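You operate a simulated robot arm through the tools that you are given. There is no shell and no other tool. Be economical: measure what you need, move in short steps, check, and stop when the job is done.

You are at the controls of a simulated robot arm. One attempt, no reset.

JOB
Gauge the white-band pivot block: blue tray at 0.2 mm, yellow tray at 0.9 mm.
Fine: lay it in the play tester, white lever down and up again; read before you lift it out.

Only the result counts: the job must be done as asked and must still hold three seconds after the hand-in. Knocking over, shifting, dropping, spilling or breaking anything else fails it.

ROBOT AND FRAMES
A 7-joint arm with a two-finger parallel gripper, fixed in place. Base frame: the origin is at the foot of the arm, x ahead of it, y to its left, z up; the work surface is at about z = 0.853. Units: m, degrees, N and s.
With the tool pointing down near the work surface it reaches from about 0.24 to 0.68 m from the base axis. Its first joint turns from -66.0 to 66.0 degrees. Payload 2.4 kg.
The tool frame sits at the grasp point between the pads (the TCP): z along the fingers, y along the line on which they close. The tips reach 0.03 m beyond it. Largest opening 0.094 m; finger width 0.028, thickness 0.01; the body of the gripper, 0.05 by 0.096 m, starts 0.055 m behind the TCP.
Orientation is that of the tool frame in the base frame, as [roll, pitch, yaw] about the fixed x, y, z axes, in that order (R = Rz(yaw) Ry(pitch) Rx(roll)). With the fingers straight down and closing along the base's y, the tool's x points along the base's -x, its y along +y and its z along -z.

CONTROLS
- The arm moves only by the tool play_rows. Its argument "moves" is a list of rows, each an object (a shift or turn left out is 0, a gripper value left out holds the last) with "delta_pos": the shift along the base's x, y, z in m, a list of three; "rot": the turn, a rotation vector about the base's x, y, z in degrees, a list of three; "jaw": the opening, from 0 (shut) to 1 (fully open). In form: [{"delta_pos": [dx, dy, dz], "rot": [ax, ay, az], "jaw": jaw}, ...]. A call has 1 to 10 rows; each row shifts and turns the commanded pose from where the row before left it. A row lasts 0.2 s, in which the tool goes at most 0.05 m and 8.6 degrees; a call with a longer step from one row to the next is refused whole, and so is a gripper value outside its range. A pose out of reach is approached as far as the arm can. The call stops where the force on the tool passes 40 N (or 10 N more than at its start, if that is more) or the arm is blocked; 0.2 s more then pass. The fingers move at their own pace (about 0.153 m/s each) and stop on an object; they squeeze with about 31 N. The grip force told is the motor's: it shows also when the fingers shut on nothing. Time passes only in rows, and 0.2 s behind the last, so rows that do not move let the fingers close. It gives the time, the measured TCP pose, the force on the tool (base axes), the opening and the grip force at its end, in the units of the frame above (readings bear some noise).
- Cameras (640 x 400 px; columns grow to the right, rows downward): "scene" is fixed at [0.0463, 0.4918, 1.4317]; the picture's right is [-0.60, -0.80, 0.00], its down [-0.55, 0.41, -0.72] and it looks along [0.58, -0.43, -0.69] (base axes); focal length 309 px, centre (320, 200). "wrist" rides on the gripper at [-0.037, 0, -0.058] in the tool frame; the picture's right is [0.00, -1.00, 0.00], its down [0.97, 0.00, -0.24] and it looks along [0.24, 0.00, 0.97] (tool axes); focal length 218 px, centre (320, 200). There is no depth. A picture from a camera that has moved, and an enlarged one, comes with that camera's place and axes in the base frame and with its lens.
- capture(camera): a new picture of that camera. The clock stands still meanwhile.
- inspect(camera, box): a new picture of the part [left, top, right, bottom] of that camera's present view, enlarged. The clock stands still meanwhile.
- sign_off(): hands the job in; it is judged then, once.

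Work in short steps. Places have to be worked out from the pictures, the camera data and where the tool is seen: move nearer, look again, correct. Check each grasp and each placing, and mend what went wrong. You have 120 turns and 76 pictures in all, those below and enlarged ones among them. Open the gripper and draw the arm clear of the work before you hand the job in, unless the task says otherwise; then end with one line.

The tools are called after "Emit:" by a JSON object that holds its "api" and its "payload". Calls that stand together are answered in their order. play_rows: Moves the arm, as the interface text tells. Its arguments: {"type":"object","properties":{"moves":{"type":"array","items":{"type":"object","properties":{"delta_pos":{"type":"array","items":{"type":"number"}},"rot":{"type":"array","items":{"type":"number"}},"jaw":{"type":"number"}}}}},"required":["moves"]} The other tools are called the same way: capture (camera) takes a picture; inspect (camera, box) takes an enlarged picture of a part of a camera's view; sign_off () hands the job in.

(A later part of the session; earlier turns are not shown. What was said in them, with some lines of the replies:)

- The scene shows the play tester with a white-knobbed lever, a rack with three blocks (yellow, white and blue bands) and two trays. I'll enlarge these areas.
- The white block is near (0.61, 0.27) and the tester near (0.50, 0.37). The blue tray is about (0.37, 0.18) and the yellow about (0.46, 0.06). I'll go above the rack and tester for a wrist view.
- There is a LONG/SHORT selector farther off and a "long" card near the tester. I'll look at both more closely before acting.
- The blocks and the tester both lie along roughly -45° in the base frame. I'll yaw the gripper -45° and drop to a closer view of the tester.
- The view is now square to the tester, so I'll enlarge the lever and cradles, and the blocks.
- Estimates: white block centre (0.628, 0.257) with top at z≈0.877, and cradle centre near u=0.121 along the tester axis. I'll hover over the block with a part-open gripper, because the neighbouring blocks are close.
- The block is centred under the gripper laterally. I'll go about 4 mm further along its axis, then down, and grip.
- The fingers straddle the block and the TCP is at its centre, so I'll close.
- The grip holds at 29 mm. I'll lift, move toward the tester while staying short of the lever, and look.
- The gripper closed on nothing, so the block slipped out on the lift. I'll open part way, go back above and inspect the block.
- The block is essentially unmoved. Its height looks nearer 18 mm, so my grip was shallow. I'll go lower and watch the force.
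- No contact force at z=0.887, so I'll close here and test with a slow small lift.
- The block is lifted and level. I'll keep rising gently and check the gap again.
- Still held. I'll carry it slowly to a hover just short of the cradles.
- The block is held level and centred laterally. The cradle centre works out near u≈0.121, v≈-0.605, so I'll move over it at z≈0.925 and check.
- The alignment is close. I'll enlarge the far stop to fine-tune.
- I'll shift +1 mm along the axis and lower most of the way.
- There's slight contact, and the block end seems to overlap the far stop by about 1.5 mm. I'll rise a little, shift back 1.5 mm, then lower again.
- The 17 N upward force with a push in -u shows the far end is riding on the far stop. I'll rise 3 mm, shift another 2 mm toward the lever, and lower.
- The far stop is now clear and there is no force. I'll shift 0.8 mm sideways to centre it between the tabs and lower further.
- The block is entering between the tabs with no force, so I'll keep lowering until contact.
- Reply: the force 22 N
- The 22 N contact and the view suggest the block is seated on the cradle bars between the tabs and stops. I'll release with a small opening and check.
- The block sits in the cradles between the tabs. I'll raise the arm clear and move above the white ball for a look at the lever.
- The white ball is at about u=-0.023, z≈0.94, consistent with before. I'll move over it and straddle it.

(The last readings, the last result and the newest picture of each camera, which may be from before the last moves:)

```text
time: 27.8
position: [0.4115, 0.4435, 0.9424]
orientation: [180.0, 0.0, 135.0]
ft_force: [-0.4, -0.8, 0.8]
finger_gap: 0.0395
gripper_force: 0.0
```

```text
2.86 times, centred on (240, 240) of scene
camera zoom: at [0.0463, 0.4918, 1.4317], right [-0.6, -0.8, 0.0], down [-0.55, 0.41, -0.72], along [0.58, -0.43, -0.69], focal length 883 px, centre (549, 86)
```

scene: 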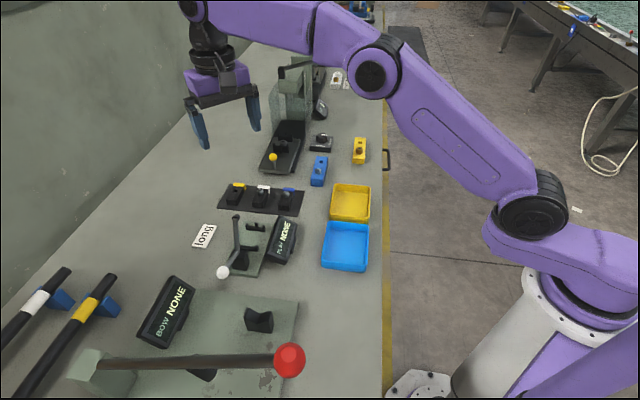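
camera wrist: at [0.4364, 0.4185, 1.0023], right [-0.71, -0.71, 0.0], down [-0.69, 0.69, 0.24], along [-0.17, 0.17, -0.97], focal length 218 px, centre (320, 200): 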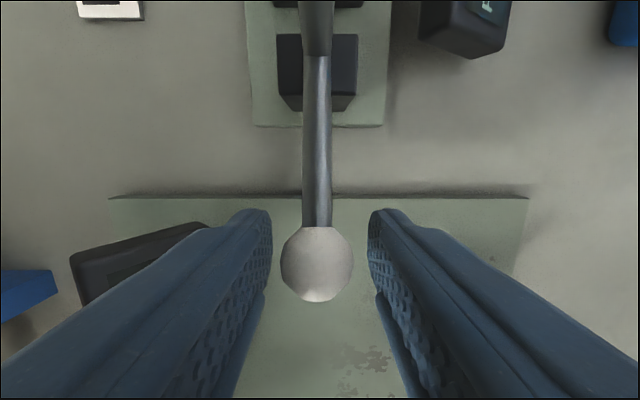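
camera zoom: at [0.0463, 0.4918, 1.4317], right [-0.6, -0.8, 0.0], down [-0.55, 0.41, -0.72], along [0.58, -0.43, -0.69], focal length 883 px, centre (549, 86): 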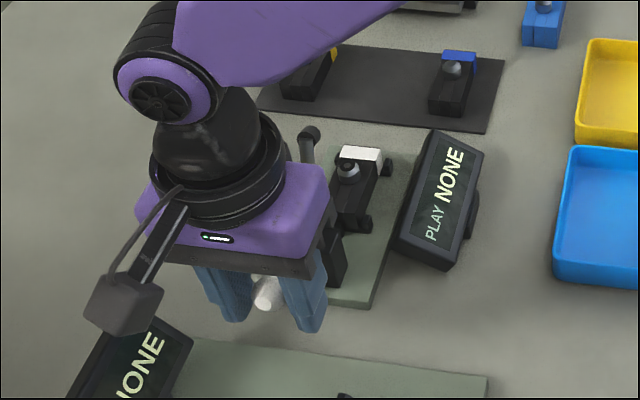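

The ball lies between the pads. I'll grip it and then probe slightly downward to feel which way the lever turns.

Emit:
{"api": "play_rows", "payload": {"moves": [{"jaw": 0.0}, {}, {}, {"delta_pos": [0, 0, -0.003]}, {"delta_pos": [0, 0, -0.003]}, {}]}}

```text
time: 29.2
position: [0.4103, 0.4451, 0.9379]
orientation: [179.8, 0.1, 135.0]
ft_force: [-5.9, -1.6, 28.8]
finger_gap: 0.0223
gripper_force: 45.0
```

Pressing down meets a firm stop, so the ball must swing up and over, which brings the head down onto the pin. I'll ease off and follow an arc about the pivot (u≈0.046, z≈0.91).

Emit:
{"api": "play_rows", "payload": {"moves": [{"delta_pos": [0, 0, 0.006]}, {"delta_pos": [0.0018, -0.0018, 0.004]}, {"delta_pos": [0.0018, -0.0018, 0.004]}, {"delta_pos": [0.0022, -0.0022, 0.0043]}, {"delta_pos": [0.0022, -0.0022, 0.0043]}, {}]}}

Emit:
{"api": "inspect", "payload": {"camera": "scene", "box": [160, 150, 320, 290]}}

```text
time: 30.6
position: [0.4173, 0.4382, 0.9604]
orientation: [-179.9, 0.0, 135.1]
ft_force: [-1.1, 15.8, -10.7]
finger_gap: 0.0223
gripper_force: 44.8
```

```text
2.86 times, centred on (240, 220) of scene
camera zoom: at [0.0464, 0.4924, 1.4315], right [-0.6, -0.8, 0.0], down [-0.55, 0.41, -0.72], along [0.58, -0.43, -0.69], focal length 883 px, centre (549, 143)
```

zoom: 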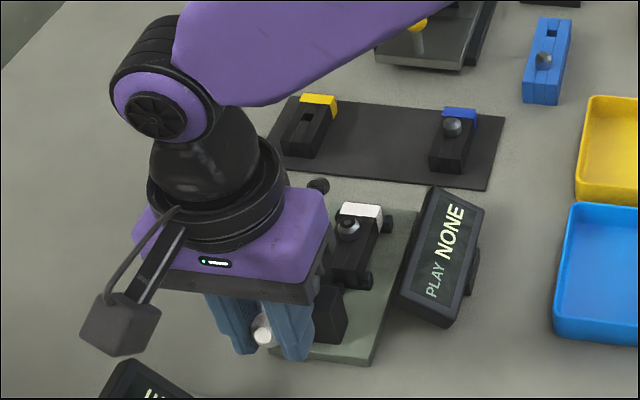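

The lever follows and the resistance is mostly tangential, with a small sideways load. I'll correct sideways and continue along the arc.

Emit:
{"api": "play_rows", "payload": {"moves": [{"delta_pos": [0.0034, -0.0018, 0.0038]}, {"delta_pos": [0.0026, -0.0026, 0.0038]}, {"delta_pos": [0.003, -0.003, 0.0033]}, {"delta_pos": [0.003, -0.003, 0.0032]}, {}]}}

```text
time: 31.8
position: [0.4268, 0.4278, 0.9727]
orientation: [-179.7, -0.2, 135.1]
ft_force: [-23.6, 2.2, -1.9]
finger_gap: 0.0223
gripper_force: 45.9
```

The resistance stays around 16 N tangential. I'll back off half of the sideways correction, widen the radius slightly and continue.

Emit:
{"api": "play_rows", "payload": {"moves": [{"delta_pos": [0.0025, -0.0035, 0.0033]}, {"delta_pos": [0.003, -0.003, 0.0032]}, {"delta_pos": [0.0035, -0.0035, 0.002]}, {"delta_pos": [0.0035, -0.0035, 0.002]}, {}]}}

Emit:
{"api": "inspect", "payload": {"camera": "scene", "box": [180, 150, 320, 270]}}

```text
time: 33.0
position: [0.4479, 0.4076, 0.9844]
orientation: [-180.0, 0.3, 134.6]
ft_force: [-8.0, -14.5, 2.9]
finger_gap: 0.0089
gripper_force: 42.4
```

```text
3.33 times, centred on (250, 210) of scene
camera zoom: at [0.0461, 0.4914, 1.4319], right [-0.6, -0.8, 0.0], down [-0.55, 0.41, -0.72], along [0.58, -0.43, -0.69], focal length 1030 px, centre (553, 167)
```

zoom: 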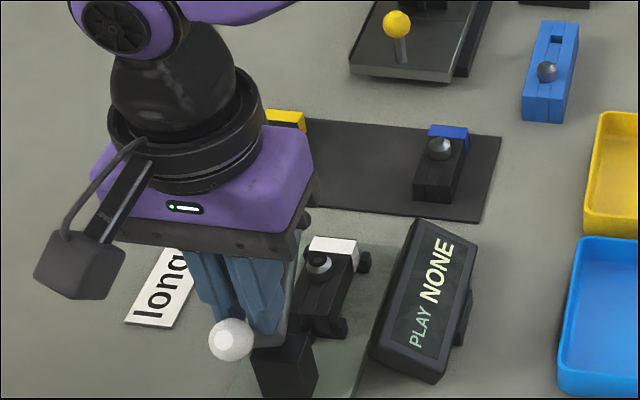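

The ball slipped out of the pads with the lever about a third of the way over. I'll open, rise clear and see whether the lever stays there; after that I'll push it instead of gripping.

Emit:
{"api": "play_rows", "payload": {"moves": [{"jaw": 0.42}, {}, {"delta_pos": [0, 0, 0.03]}, {"delta_pos": [0, 0, 0.04]}, {"delta_pos": [-0.01, 0.01, 0.01], "jaw": 0.0}, {"delta_pos": [-0.015, 0.015, 0]}, {"delta_pos": [-0.015, 0.015, 0]}, {}]}}

Emit:
{"api": "capture", "payload": {"camera": "wrist"}}

Emit:
{"api": "inspect", "payload": {"camera": "scene", "box": [180, 170, 320, 290]}}

```text
time: 34.8
position: [0.4044, 0.4528, 1.0642]
orientation: [-180.0, 0.0, 135.0]
ft_force: [-1.1, -0.5, 0.0]
finger_gap: 0.0002
gripper_force: 30.7
```

```text
26 pictures are left
camera wrist: at [0.4306, 0.4274, 1.1228], right [-0.71, -0.71, 0.0], down [-0.69, 0.69, 0.24], along [-0.17, 0.17, -0.97], focal length 218 px, centre (320, 200)
```

wrist: 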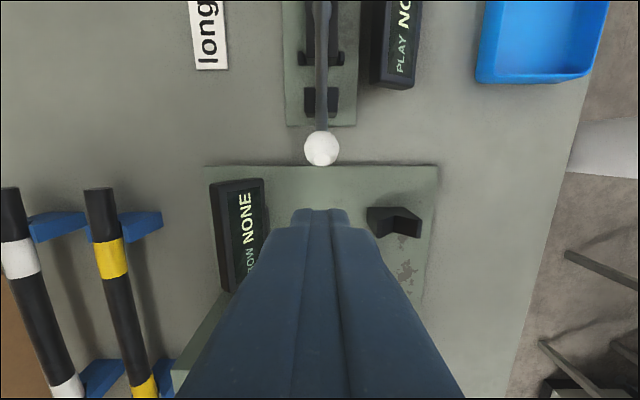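

```text
3.33 times, centred on (250, 230) of scene
camera zoom: at [0.0463, 0.4919, 1.4317], right [-0.6, -0.8, 0.0], down [-0.55, 0.41, -0.72], along [0.58, -0.43, -0.69], focal length 1030 px, centre (553, 100)
```

zoom: 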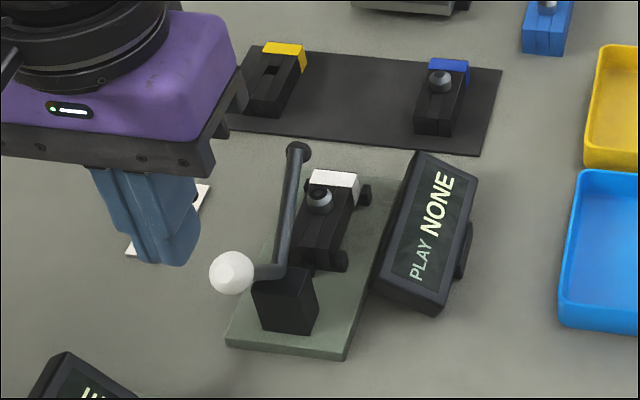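

The lever holds its position by friction, with the ball at u≈0, z≈0.975. I'll lower the closed fingers behind it and push along +u.

Emit:
{"api": "play_rows", "payload": {"moves": [{"delta_pos": [0, 0, -0.03]}, {"delta_pos": [0, 0, -0.03]}, {"delta_pos": [0, 0, -0.028]}, {"delta_pos": [0.004, -0.004, 0]}, {"delta_pos": [0.005, -0.005, 0]}, {"delta_pos": [0.005, -0.005, 0]}, {}]}}

Emit:
{"api": "inspect", "payload": {"camera": "scene", "box": [180, 170, 320, 290]}}

```text
time: 36.4
position: [0.4174, 0.4374, 0.9744]
orientation: [-180.0, 0.0, 135.0]
ft_force: [-0.3, -0.2, 0.6]
finger_gap: 0.0001
gripper_force: 31.6
```

```text
3.33 times, centred on (250, 230) of scene
camera zoom: at [0.0463, 0.4918, 1.4317], right [-0.6, -0.8, 0.0], down [-0.55, 0.41, -0.72], along [0.58, -0.43, -0.69], focal length 1030 px, centre (553, 100)
```

zoom: 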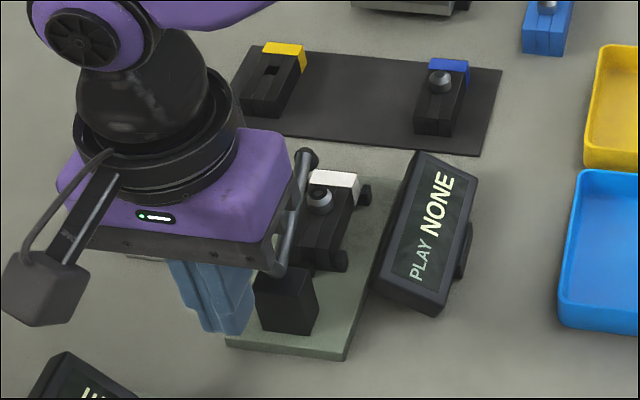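

Pushing works and the head is coming down. I'll continue.

Emit:
{"api": "play_rows", "payload": {"moves": [{"delta_pos": [0.005, -0.005, 0.001]}, {"delta_pos": [0.005, -0.005, 0.001]}, {"delta_pos": [0.005, -0.005, 0.001]}, {"delta_pos": [0.005, -0.005, 0.001]}, {}]}}

Emit:
{"api": "inspect", "payload": {"camera": "scene", "box": [180, 170, 320, 290]}}

```text
time: 37.6
position: [0.438, 0.4189, 0.981]
orientation: [-179.9, 0.0, 135.0]
ft_force: [-1.1, -0.5, 0.3]
finger_gap: 0.0
gripper_force: 30.6
```

```text
3.33 times, centred on (250, 230) of scene
camera zoom: at [0.0463, 0.4918, 1.4317], right [-0.6, -0.8, 0.0], down [-0.55, 0.41, -0.72], along [0.58, -0.43, -0.69], focal length 1030 px, centre (553, 100)
```

zoom: 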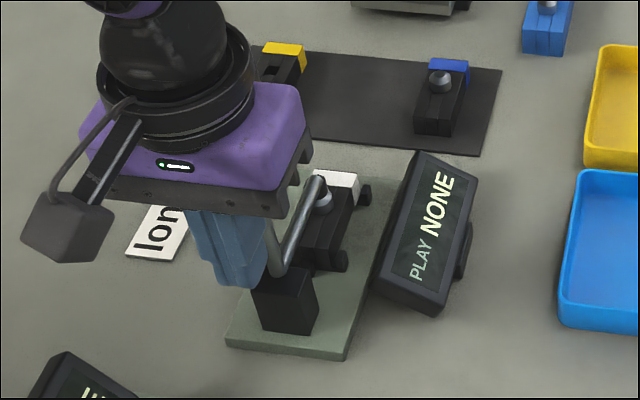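

The head is close to the pin, so I'll push on in smaller steps.

Emit:
{"api": "play_rows", "payload": {"moves": [{"delta_pos": [0.004, -0.004, 0]}, {"delta_pos": [0.004, -0.004, 0]}, {"delta_pos": [0.003, -0.003, 0]}, {}]}}

Emit:
{"api": "inspect", "payload": {"camera": "scene", "box": [200, 190, 320, 280]}}

```text
time: 38.6
position: [0.4427, 0.4148, 0.9812]
orientation: [-179.9, -0.3, 135.5]
ft_force: [-23.5, 19.5, 0.5]
finger_gap: 0.0
gripper_force: 31.1
```

```text
4.44 times, centred on (260, 235) of scene
camera zoom: at [0.0456, 0.4924, 1.4315], right [-0.6, -0.8, 0.0], down [-0.55, 0.41, -0.72], along [0.58, -0.43, -0.69], focal length 1374 px, centre (587, 44)
```

zoom: 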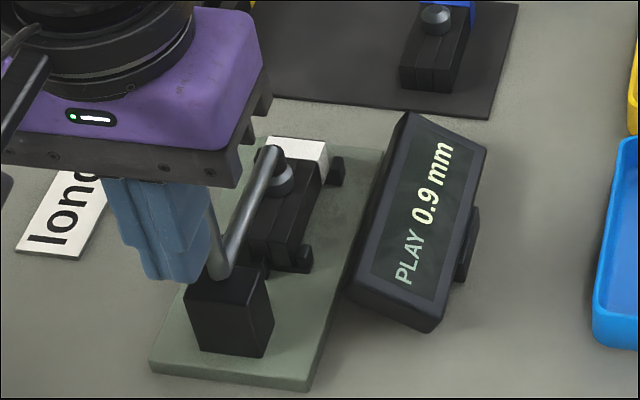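

The display reads 0.9 mm with the lever down. Next I back off, go over the ball to its other side, and push the lever back up.

Emit:
{"api": "play_rows", "payload": {"moves": [{"delta_pos": [-0.008, 0.008, 0]}, {"delta_pos": [-0.004, 0.004, 0.03]}, {"delta_pos": [0, 0, 0.035]}, {"delta_pos": [0.016, -0.016, 0]}, {"delta_pos": [0.02, -0.02, 0]}, {"delta_pos": [0.016, -0.016, 0]}, {"delta_pos": [0, 0, 0]}]}}

Emit:
{"api": "capture", "payload": {"camera": "wrist"}}

Emit:
{"api": "inspect", "payload": {"camera": "scene", "box": [190, 170, 320, 280]}}

```text
time: 40.2
position: [0.4901, 0.3677, 1.0467]
orientation: [179.9, 0.0, 135.1]
ft_force: [0.8, 0.1, 0.4]
finger_gap: 0.0
gripper_force: 31.0
```

```text
21 pictures are left
camera wrist: at [0.5167, 0.3416, 1.1054], right [-0.71, -0.71, 0.0], down [-0.69, 0.69, 0.24], along [-0.17, 0.17, -0.97], focal length 218 px, centre (320, 200)
```

wrist: 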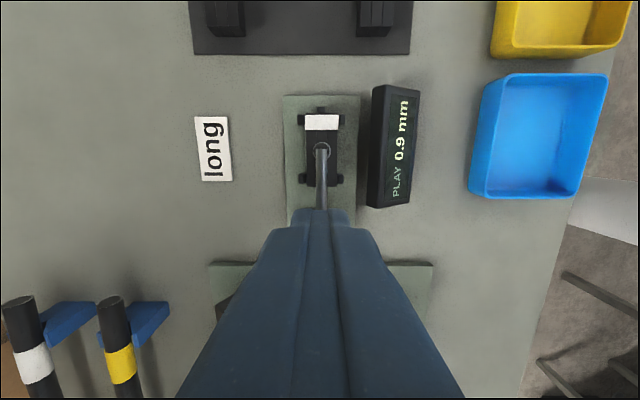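

```text
3.64 times, centred on (255, 225) of scene
camera zoom: at [0.0463, 0.4918, 1.4317], right [-0.6, -0.8, 0.0], down [-0.55, 0.41, -0.72], along [0.58, -0.43, -0.69], focal length 1124 px, centre (556, 109)
```

zoom: 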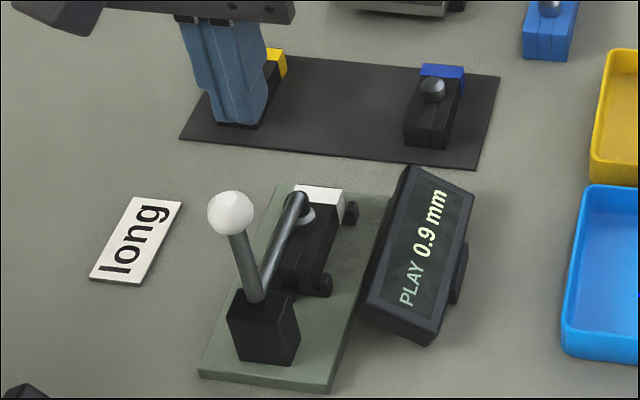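

The reading holds at 0.9 mm and the lever stays down. I'll open the fingers about 14 mm so they straddle the rod but catch the ball, descend, and push toward -u.

Emit:
{"api": "play_rows", "payload": {"moves": [{"delta_pos": [0, 0, -0.02], "jaw": 0.15}, {"delta_pos": [0, 0, -0.025]}, {"delta_pos": [0, 0, -0.017]}, {"delta_pos": [-0.008, 0.008, 0]}, {"delta_pos": [-0.007, 0.007, 0]}, {"delta_pos": [-0.007, 0.007, 0]}, {"delta_pos": [-0.007, 0.007, -0.001]}, {}]}}

Emit:
{"api": "inspect", "payload": {"camera": "scene", "box": [190, 170, 320, 280]}}

```text
time: 42.0
position: [0.4598, 0.3993, 0.983]
orientation: [-180.0, 0.0, 135.0]
ft_force: [0.8, -0.6, -0.5]
finger_gap: 0.014
gripper_force: 0.0
```

```text
3.64 times, centred on (255, 225) of scene
camera zoom: at [0.0463, 0.4919, 1.4317], right [-0.6, -0.8, 0.0], down [-0.55, 0.41, -0.72], along [0.58, -0.43, -0.69], focal length 1124 px, centre (556, 109)
```

zoom: 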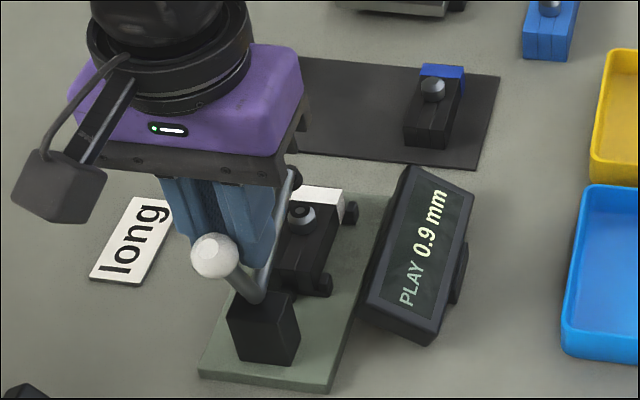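

The lever is rising. I'll continue along the arc.

Emit:
{"api": "play_rows", "payload": {"moves": [{"delta_pos": [-0.005, 0.005, -0.001]}, {"delta_pos": [-0.005, 0.005, -0.002]}, {"delta_pos": [-0.005, 0.005, -0.003]}, {"delta_pos": [-0.005, 0.005, -0.004]}, {"delta_pos": [-0.004, 0.004, -0.005]}, {}]}}

Emit:
{"api": "inspect", "payload": {"camera": "scene", "box": [190, 170, 320, 280]}}

```text
time: 43.4
position: [0.4352, 0.4207, 0.9663]
orientation: [-180.0, 0.0, 135.0]
ft_force: [0.3, -0.7, 0.0]
finger_gap: 0.0142
gripper_force: 0.0
```

```text
3.64 times, centred on (255, 225) of scene
camera zoom: at [0.0463, 0.4918, 1.4317], right [-0.6, -0.8, 0.0], down [-0.55, 0.41, -0.72], along [0.58, -0.43, -0.69], focal length 1124 px, centre (556, 109)
```

zoom: 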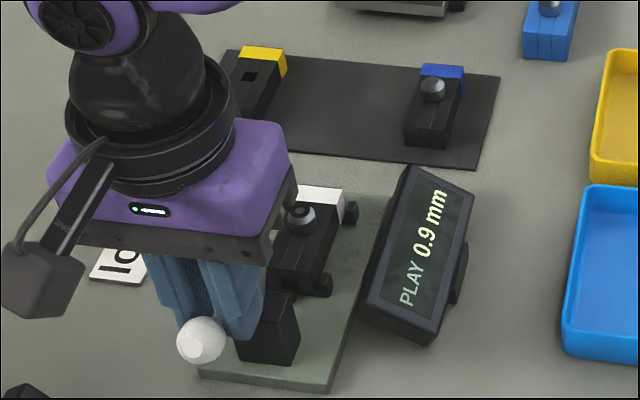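

The lever is about 14° short of fully up, so I'll go over the ball with closed fingers and press it down to its stop.

Emit:
{"api": "play_rows", "payload": {"moves": [{"delta_pos": [0, 0, 0.025]}, {"delta_pos": [0, 0, 0.03]}, {"delta_pos": [-0.011, 0.011, 0], "jaw": 0.0}, {"delta_pos": [-0.011, 0.011, 0]}, {}, {"delta_pos": [0, 0, -0.02]}, {"delta_pos": [0, 0, -0.008]}, {"delta_pos": [0, 0, -0.006]}, {"delta_pos": [0, 0, -0.004]}, {}]}}

```text
time: 45.6
position: [0.4145, 0.4419, 0.9839]
orientation: [-179.9, 0.0, 135.0]
ft_force: [-0.2, 0.5, -0.1]
finger_gap: 0.0001
gripper_force: 31.4
```

Emit:
{"api": "play_rows", "payload": {"moves": [{"delta_pos": [0, 0, -0.002]}, {"delta_pos": [0, 0, -0.002]}, {"delta_pos": [0, 0, -0.001]}, {}]}}

Emit:
{"api": "inspect", "payload": {"camera": "scene", "box": [190, 170, 320, 280]}}

```text
time: 46.6
position: [0.4135, 0.4432, 0.9808]
orientation: [180.0, 0.0, 135.0]
ft_force: [-0.7, 0.2, 0.4]
finger_gap: 0.0001
gripper_force: 30.7
```

```text
3.64 times, centred on (255, 225) of scene
camera zoom: at [0.0463, 0.4918, 1.4317], right [-0.6, -0.8, 0.0], down [-0.55, 0.41, -0.72], along [0.58, -0.43, -0.69], focal length 1124 px, centre (556, 109)
```

zoom: 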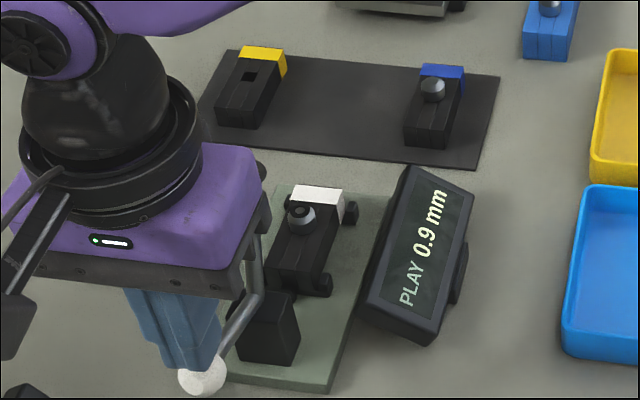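

No force yet. I'll press a bit further to reach the stop.

Emit:
{"api": "play_rows", "payload": {"moves": [{"delta_pos": [0, 0, -0.002]}, {"delta_pos": [0, 0, -0.002]}, {"delta_pos": [0, 0, -0.0015]}, {}]}}

```text
time: 47.5
position: [0.4154, 0.4441, 0.979]
orientation: [179.5, 0.0, 134.9]
ft_force: [-2.3, -4.1, 11.7]
finger_gap: 0.0001
gripper_force: 31.1
stopped in row 4: the force on the tool passed its limit (the readings are from after the stop); the commanded pose is now the measured one
```

The force limit shows the lever is at its upper stop. I'll rise and move over the block with the gripper part open, then check.

Emit:
{"api": "play_rows", "payload": {"moves": [{"delta_pos": [0, 0, 0.035]}, {"delta_pos": [0, 0, 0.045]}, {"delta_pos": [0.02, -0.021, 0], "jaw": 0.42}, {"delta_pos": [0.025, -0.025, 0]}, {"delta_pos": [0.025, -0.025, 0]}, {"delta_pos": [0.027, -0.03, 0]}, {}]}}

Emit:
{"api": "capture", "payload": {"camera": "wrist"}}

Emit:
{"api": "capture", "payload": {"camera": "scene"}}

```text
time: 49.1
position: [0.5102, 0.344, 1.0582]
orientation: [179.8, -0.2, 135.0]
ft_force: [0.2, 0.8, 0.0]
finger_gap: 0.0395
gripper_force: 0.0
```

```text
16 pictures are left
camera wrist: at [0.537, 0.3185, 1.1163], right [-0.71, -0.71, -0.01], down [-0.69, 0.69, 0.24], along [-0.17, 0.17, -0.97], focal length 218 px, centre (320, 200)
```

wrist: 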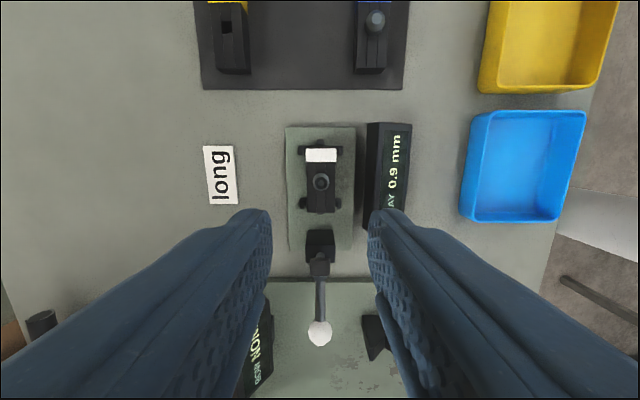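

```text
15 pictures are left
```

scene: 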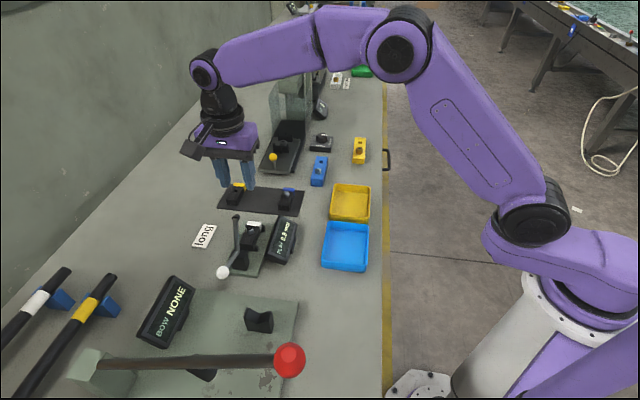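

The lever is fully up and the reading is 0.9 mm, so the yellow tray is right. I'll descend onto the block again.

Emit:
{"api": "play_rows", "payload": {"moves": [{"delta_pos": [0.001, -0.001, -0.03]}, {"delta_pos": [0, 0, -0.04]}, {"delta_pos": [0, 0, -0.04]}, {"delta_pos": [0, 0, -0.03]}, {"delta_pos": [0, 0, -0.015]}, {"delta_pos": [0, 0, -0.006]}, {}]}}

Emit:
{"api": "capture", "payload": {"camera": "wrist"}}

```text
time: 50.7
position: [0.5138, 0.3419, 0.8977]
orientation: [179.6, 0.0, 135.0]
ft_force: [-0.2, 0.1, -0.6]
finger_gap: 0.0397
gripper_force: 0.1
```

```text
14 pictures are left
camera wrist: at [0.5388, 0.3165, 0.9566], right [-0.71, -0.71, -0.01], down [-0.69, 0.69, 0.24], along [-0.17, 0.17, -0.97], focal length 218 px, centre (320, 200)
```

wrist: 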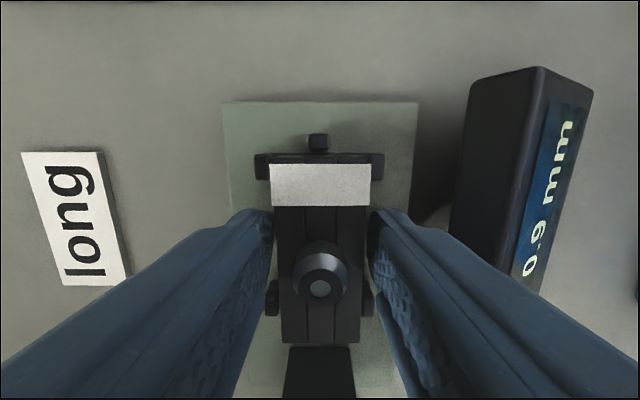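

The block is between the pads. I'll close and lift slowly.

Emit:
{"api": "play_rows", "payload": {"moves": [{"jaw": 0.0}, {}, {}, {}, {"delta_pos": [0, 0, 0.003]}, {"delta_pos": [0, 0, 0.005]}, {"delta_pos": [0, 0, 0.007]}, {"delta_pos": [0, 0, 0.008]}, {"delta_pos": [0, 0, 0.01]}, {}]}}

```text
time: 52.9
position: [0.5129, 0.3436, 0.9283]
orientation: [179.7, -0.2, 134.9]
ft_force: [0.9, 0.5, -1.2]
finger_gap: 0.0291
gripper_force: 31.3
```

Held. I'll lift further, then carry the block gently toward the yellow tray at about (0.458, 0.093).

Emit:
{"api": "play_rows", "payload": {"moves": [{"delta_pos": [0, 0, 0.012]}, {"delta_pos": [0, 0, 0.02]}, {"delta_pos": [0, 0, 0.02]}, {"delta_pos": [0, 0, 0.018]}, {"delta_pos": [-0.001, -0.007, 0.005]}, {"delta_pos": [-0.004, -0.015, 0]}, {"delta_pos": [-0.005, -0.022, 0]}, {"delta_pos": [-0.006, -0.027, 0]}, {"delta_pos": [-0.006, -0.027, 0]}, {}]}}

Emit:
{"api": "play_rows", "payload": {"moves": [{"delta_pos": [-0.003, -0.012, 0]}, {"delta_pos": [-0.005, -0.02, 0]}, {"delta_pos": [-0.006, -0.027, 0]}, {"delta_pos": [-0.006, -0.027, 0]}, {"delta_pos": [-0.006, -0.027, 0]}, {"delta_pos": [-0.005, -0.022, 0]}, {"delta_pos": [-0.002, -0.015, 0]}, {"delta_pos": [0, -0.003, 0]}, {}]}}

Emit:
{"api": "capture", "payload": {"camera": "wrist"}}

Emit:
{"api": "inspect", "payload": {"camera": "scene", "box": [240, 120, 420, 280]}}

```text
time: 55.1
position: [0.4933, 0.244, 1.0056]
orientation: [179.6, 0.1, 135.0]
ft_force: [0.5, -0.2, -1.5]
finger_gap: 0.0292
gripper_force: 30.5
```

```text
time: 57.1
position: [0.4558, 0.0913, 1.0045]
orientation: [179.7, -0.1, 135.0]
ft_force: [0.8, 0.9, -1.3]
finger_gap: 0.0288
gripper_force: 31.3
```

```text
13 pictures are left
camera wrist: at [0.4815, 0.0653, 1.0643], right [-0.71, -0.71, -0.01], down [-0.69, 0.69, 0.24], along [-0.17, 0.17, -0.97], focal length 218 px, centre (320, 200)
```

wrist: 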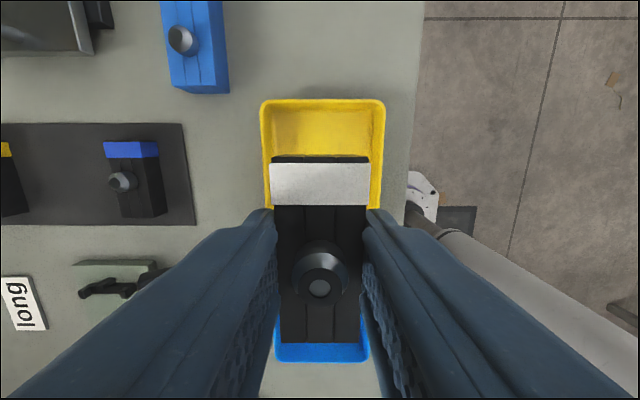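

```text
2.50 times, centred on (330, 200) of scene
camera zoom: at [0.0463, 0.4918, 1.4317], right [-0.6, -0.8, 0.0], down [-0.55, 0.41, -0.72], along [0.58, -0.43, -0.69], focal length 773 px, centre (295, 200)
```

zoom: 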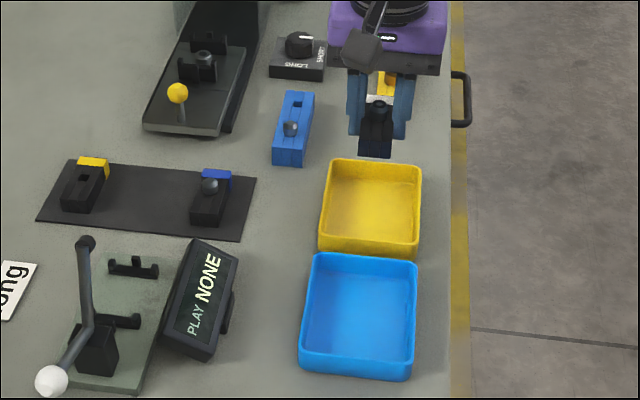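

The tray centre is about u=0.266, v=-0.385. I'll shift 8 mm along and descend into it.

Emit:
{"api": "play_rows", "payload": {"moves": [{"delta_pos": [0.005, -0.007, -0.01]}, {"delta_pos": [0, 0, -0.025]}, {"delta_pos": [0, 0, -0.03]}, {"delta_pos": [0, 0, -0.025]}, {"delta_pos": [0, 0, -0.012]}, {"delta_pos": [0, 0, -0.004]}, {}]}}

Emit:
{"api": "capture", "payload": {"camera": "wrist"}}

Emit:
{"api": "inspect", "payload": {"camera": "scene", "box": [290, 150, 410, 250]}}

```text
time: 58.7
position: [0.4636, 0.0848, 0.8995]
orientation: [179.7, 0.0, 134.9]
ft_force: [-0.2, -0.1, -0.8]
finger_gap: 0.0293
gripper_force: 31.3
```

```text
11 pictures are left
camera wrist: at [0.4904, 0.0596, 0.9574], right [-0.71, -0.71, -0.01], down [-0.69, 0.69, 0.24], along [-0.17, 0.17, -0.97], focal length 218 px, centre (320, 200)
```

wrist: 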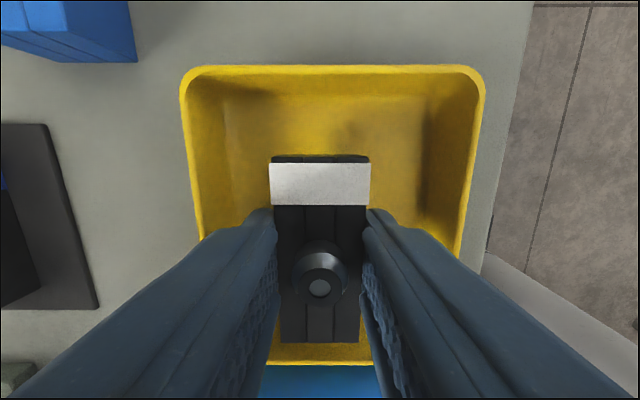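

```text
4.00 times, centred on (350, 200) of scene
camera zoom: at [0.0463, 0.4919, 1.4317], right [-0.6, -0.8, 0.0], down [-0.55, 0.41, -0.72], along [0.58, -0.43, -0.69], focal length 1236 px, centre (200, 200)
```

zoom: 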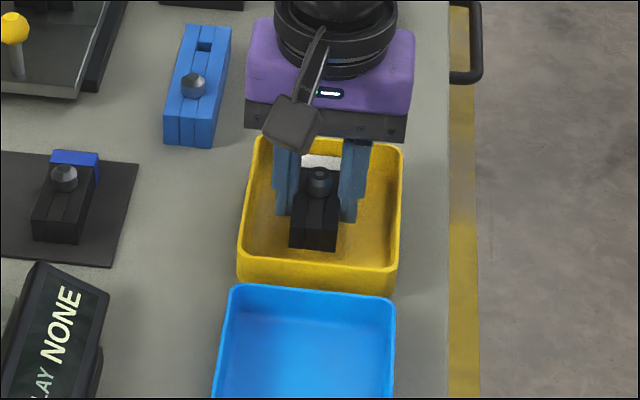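

The block is in the tray but close to the near wall. I'll shift 10 mm toward the far side and lower until light contact.

Emit:
{"api": "play_rows", "payload": {"moves": [{"delta_pos": [0.0035, -0.0035, 0]}, {"delta_pos": [0.0035, -0.0035, 0]}, {"delta_pos": [0, 0, -0.004]}, {"delta_pos": [0, 0, -0.003]}, {"delta_pos": [0, 0, -0.002]}, {}]}}

```text
time: 60.1
position: [0.47, 0.076, 0.8899]
orientation: [179.7, 0.0, 135.0]
ft_force: [-0.5, 0.6, -1.0]
finger_gap: 0.0294
gripper_force: 31.1
```

Emit:
{"api": "play_rows", "payload": {"moves": [{"delta_pos": [0, 0, -0.0015]}, {"delta_pos": [0, 0, -0.0015]}, {}]}}

Emit:
{"api": "inspect", "payload": {"camera": "scene", "box": [310, 160, 390, 230]}}

```text
time: 60.9
position: [0.4704, 0.0772, 0.8865]
orientation: [179.7, -0.1, 135.0]
ft_force: [0.2, 0.2, -0.8]
finger_gap: 0.0291
gripper_force: 30.7
```

```text
5.71 times, centred on (350, 195) of scene
camera zoom: at [0.0463, 0.4919, 1.4317], right [-0.6, -0.8, 0.0], down [-0.55, 0.41, -0.72], along [0.58, -0.43, -0.69], focal length 1766 px, centre (149, 229)
```

zoom: 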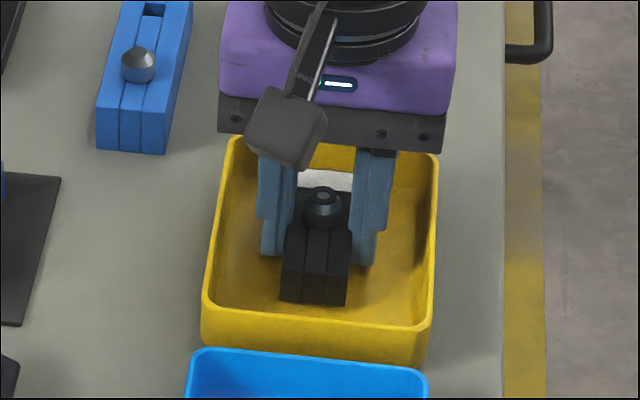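

The block is almost on the tray floor. I'll go 1 mm more, then open the fingers moderately and rise.

Emit:
{"api": "play_rows", "payload": {"moves": [{"delta_pos": [0, 0, -0.001]}, {}, {"jaw": 0.45}, {}, {}, {"delta_pos": [0, 0, 0.015]}, {"delta_pos": [0, 0, 0.03]}, {"delta_pos": [0, 0, 0.045]}, {"delta_pos": [0, 0, 0.045]}, {}]}}

Emit:
{"api": "capture", "payload": {"camera": "wrist"}}

Emit:
{"api": "inspect", "payload": {"camera": "scene", "box": [310, 160, 390, 230]}}

```text
time: 63.1
position: [0.47, 0.0796, 1.0197]
orientation: [179.6, -0.2, 135.1]
ft_force: [-0.7, 0.0, -0.4]
finger_gap: 0.0423
gripper_force: 0.1
```

```text
8 pictures are left
camera wrist: at [0.4965, 0.0532, 1.0791], right [-0.71, -0.71, -0.01], down [-0.69, 0.69, 0.24], along [-0.17, 0.17, -0.97], focal length 218 px, centre (320, 200)
```

wrist: 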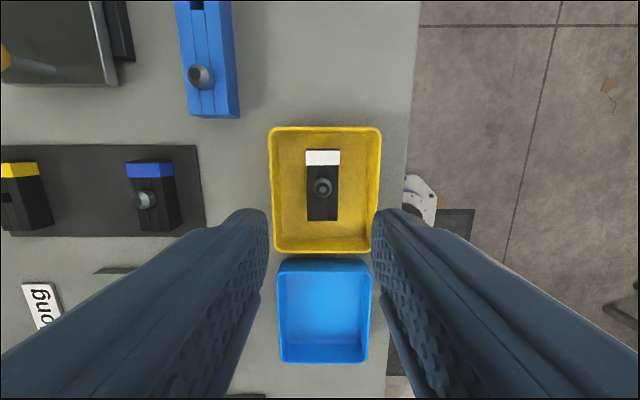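

```text
5.71 times, centred on (350, 195) of scene
camera zoom: at [0.0463, 0.4918, 1.4317], right [-0.6, -0.8, 0.0], down [-0.55, 0.41, -0.72], along [0.58, -0.43, -0.69], focal length 1766 px, centre (149, 229)
```

zoom: 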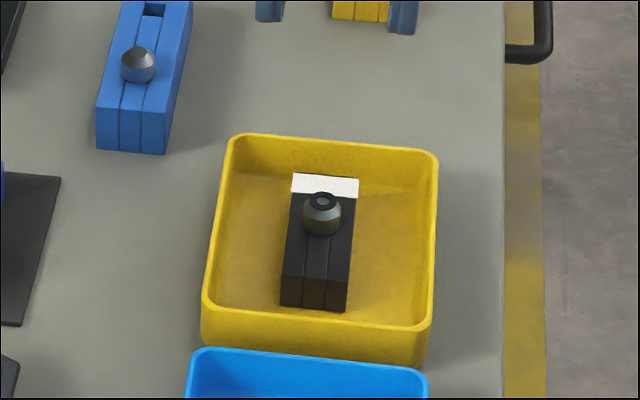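

The block lies flat in the yellow tray. I'll raise the arm clear and take a last look at the whole scene.

Emit:
{"api": "play_rows", "payload": {"moves": [{"delta_pos": [0, 0, 0.04]}, {"delta_pos": [0, 0, 0.04]}, {"delta_pos": [0, 0, 0.04]}, {}]}}

Emit:
{"api": "capture", "payload": {"camera": "scene"}}

```text
time: 64.1
position: [0.4717, 0.0768, 1.1448]
orientation: [179.6, 0.0, 135.0]
ft_force: [-1.2, -0.1, -0.7]
finger_gap: 0.0422
gripper_force: 0.0
```

```text
6 pictures are left
```

scene: 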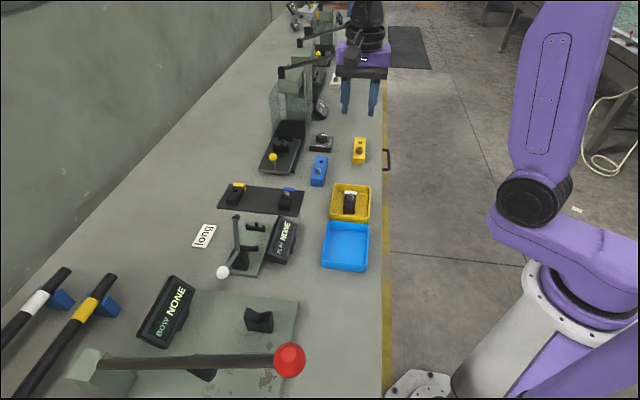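

The lever is up, the block is in the yellow tray, nothing else has moved, and the arm is clear. Handing in.

Emit:
{"api": "sign_off", "payload": {}}

```text
The job is handed in.
```

The white-band pivot block gauged 0.9 mm in the play tester, read with the lever down and again once it was back up, so it now lies in the yellow tray.
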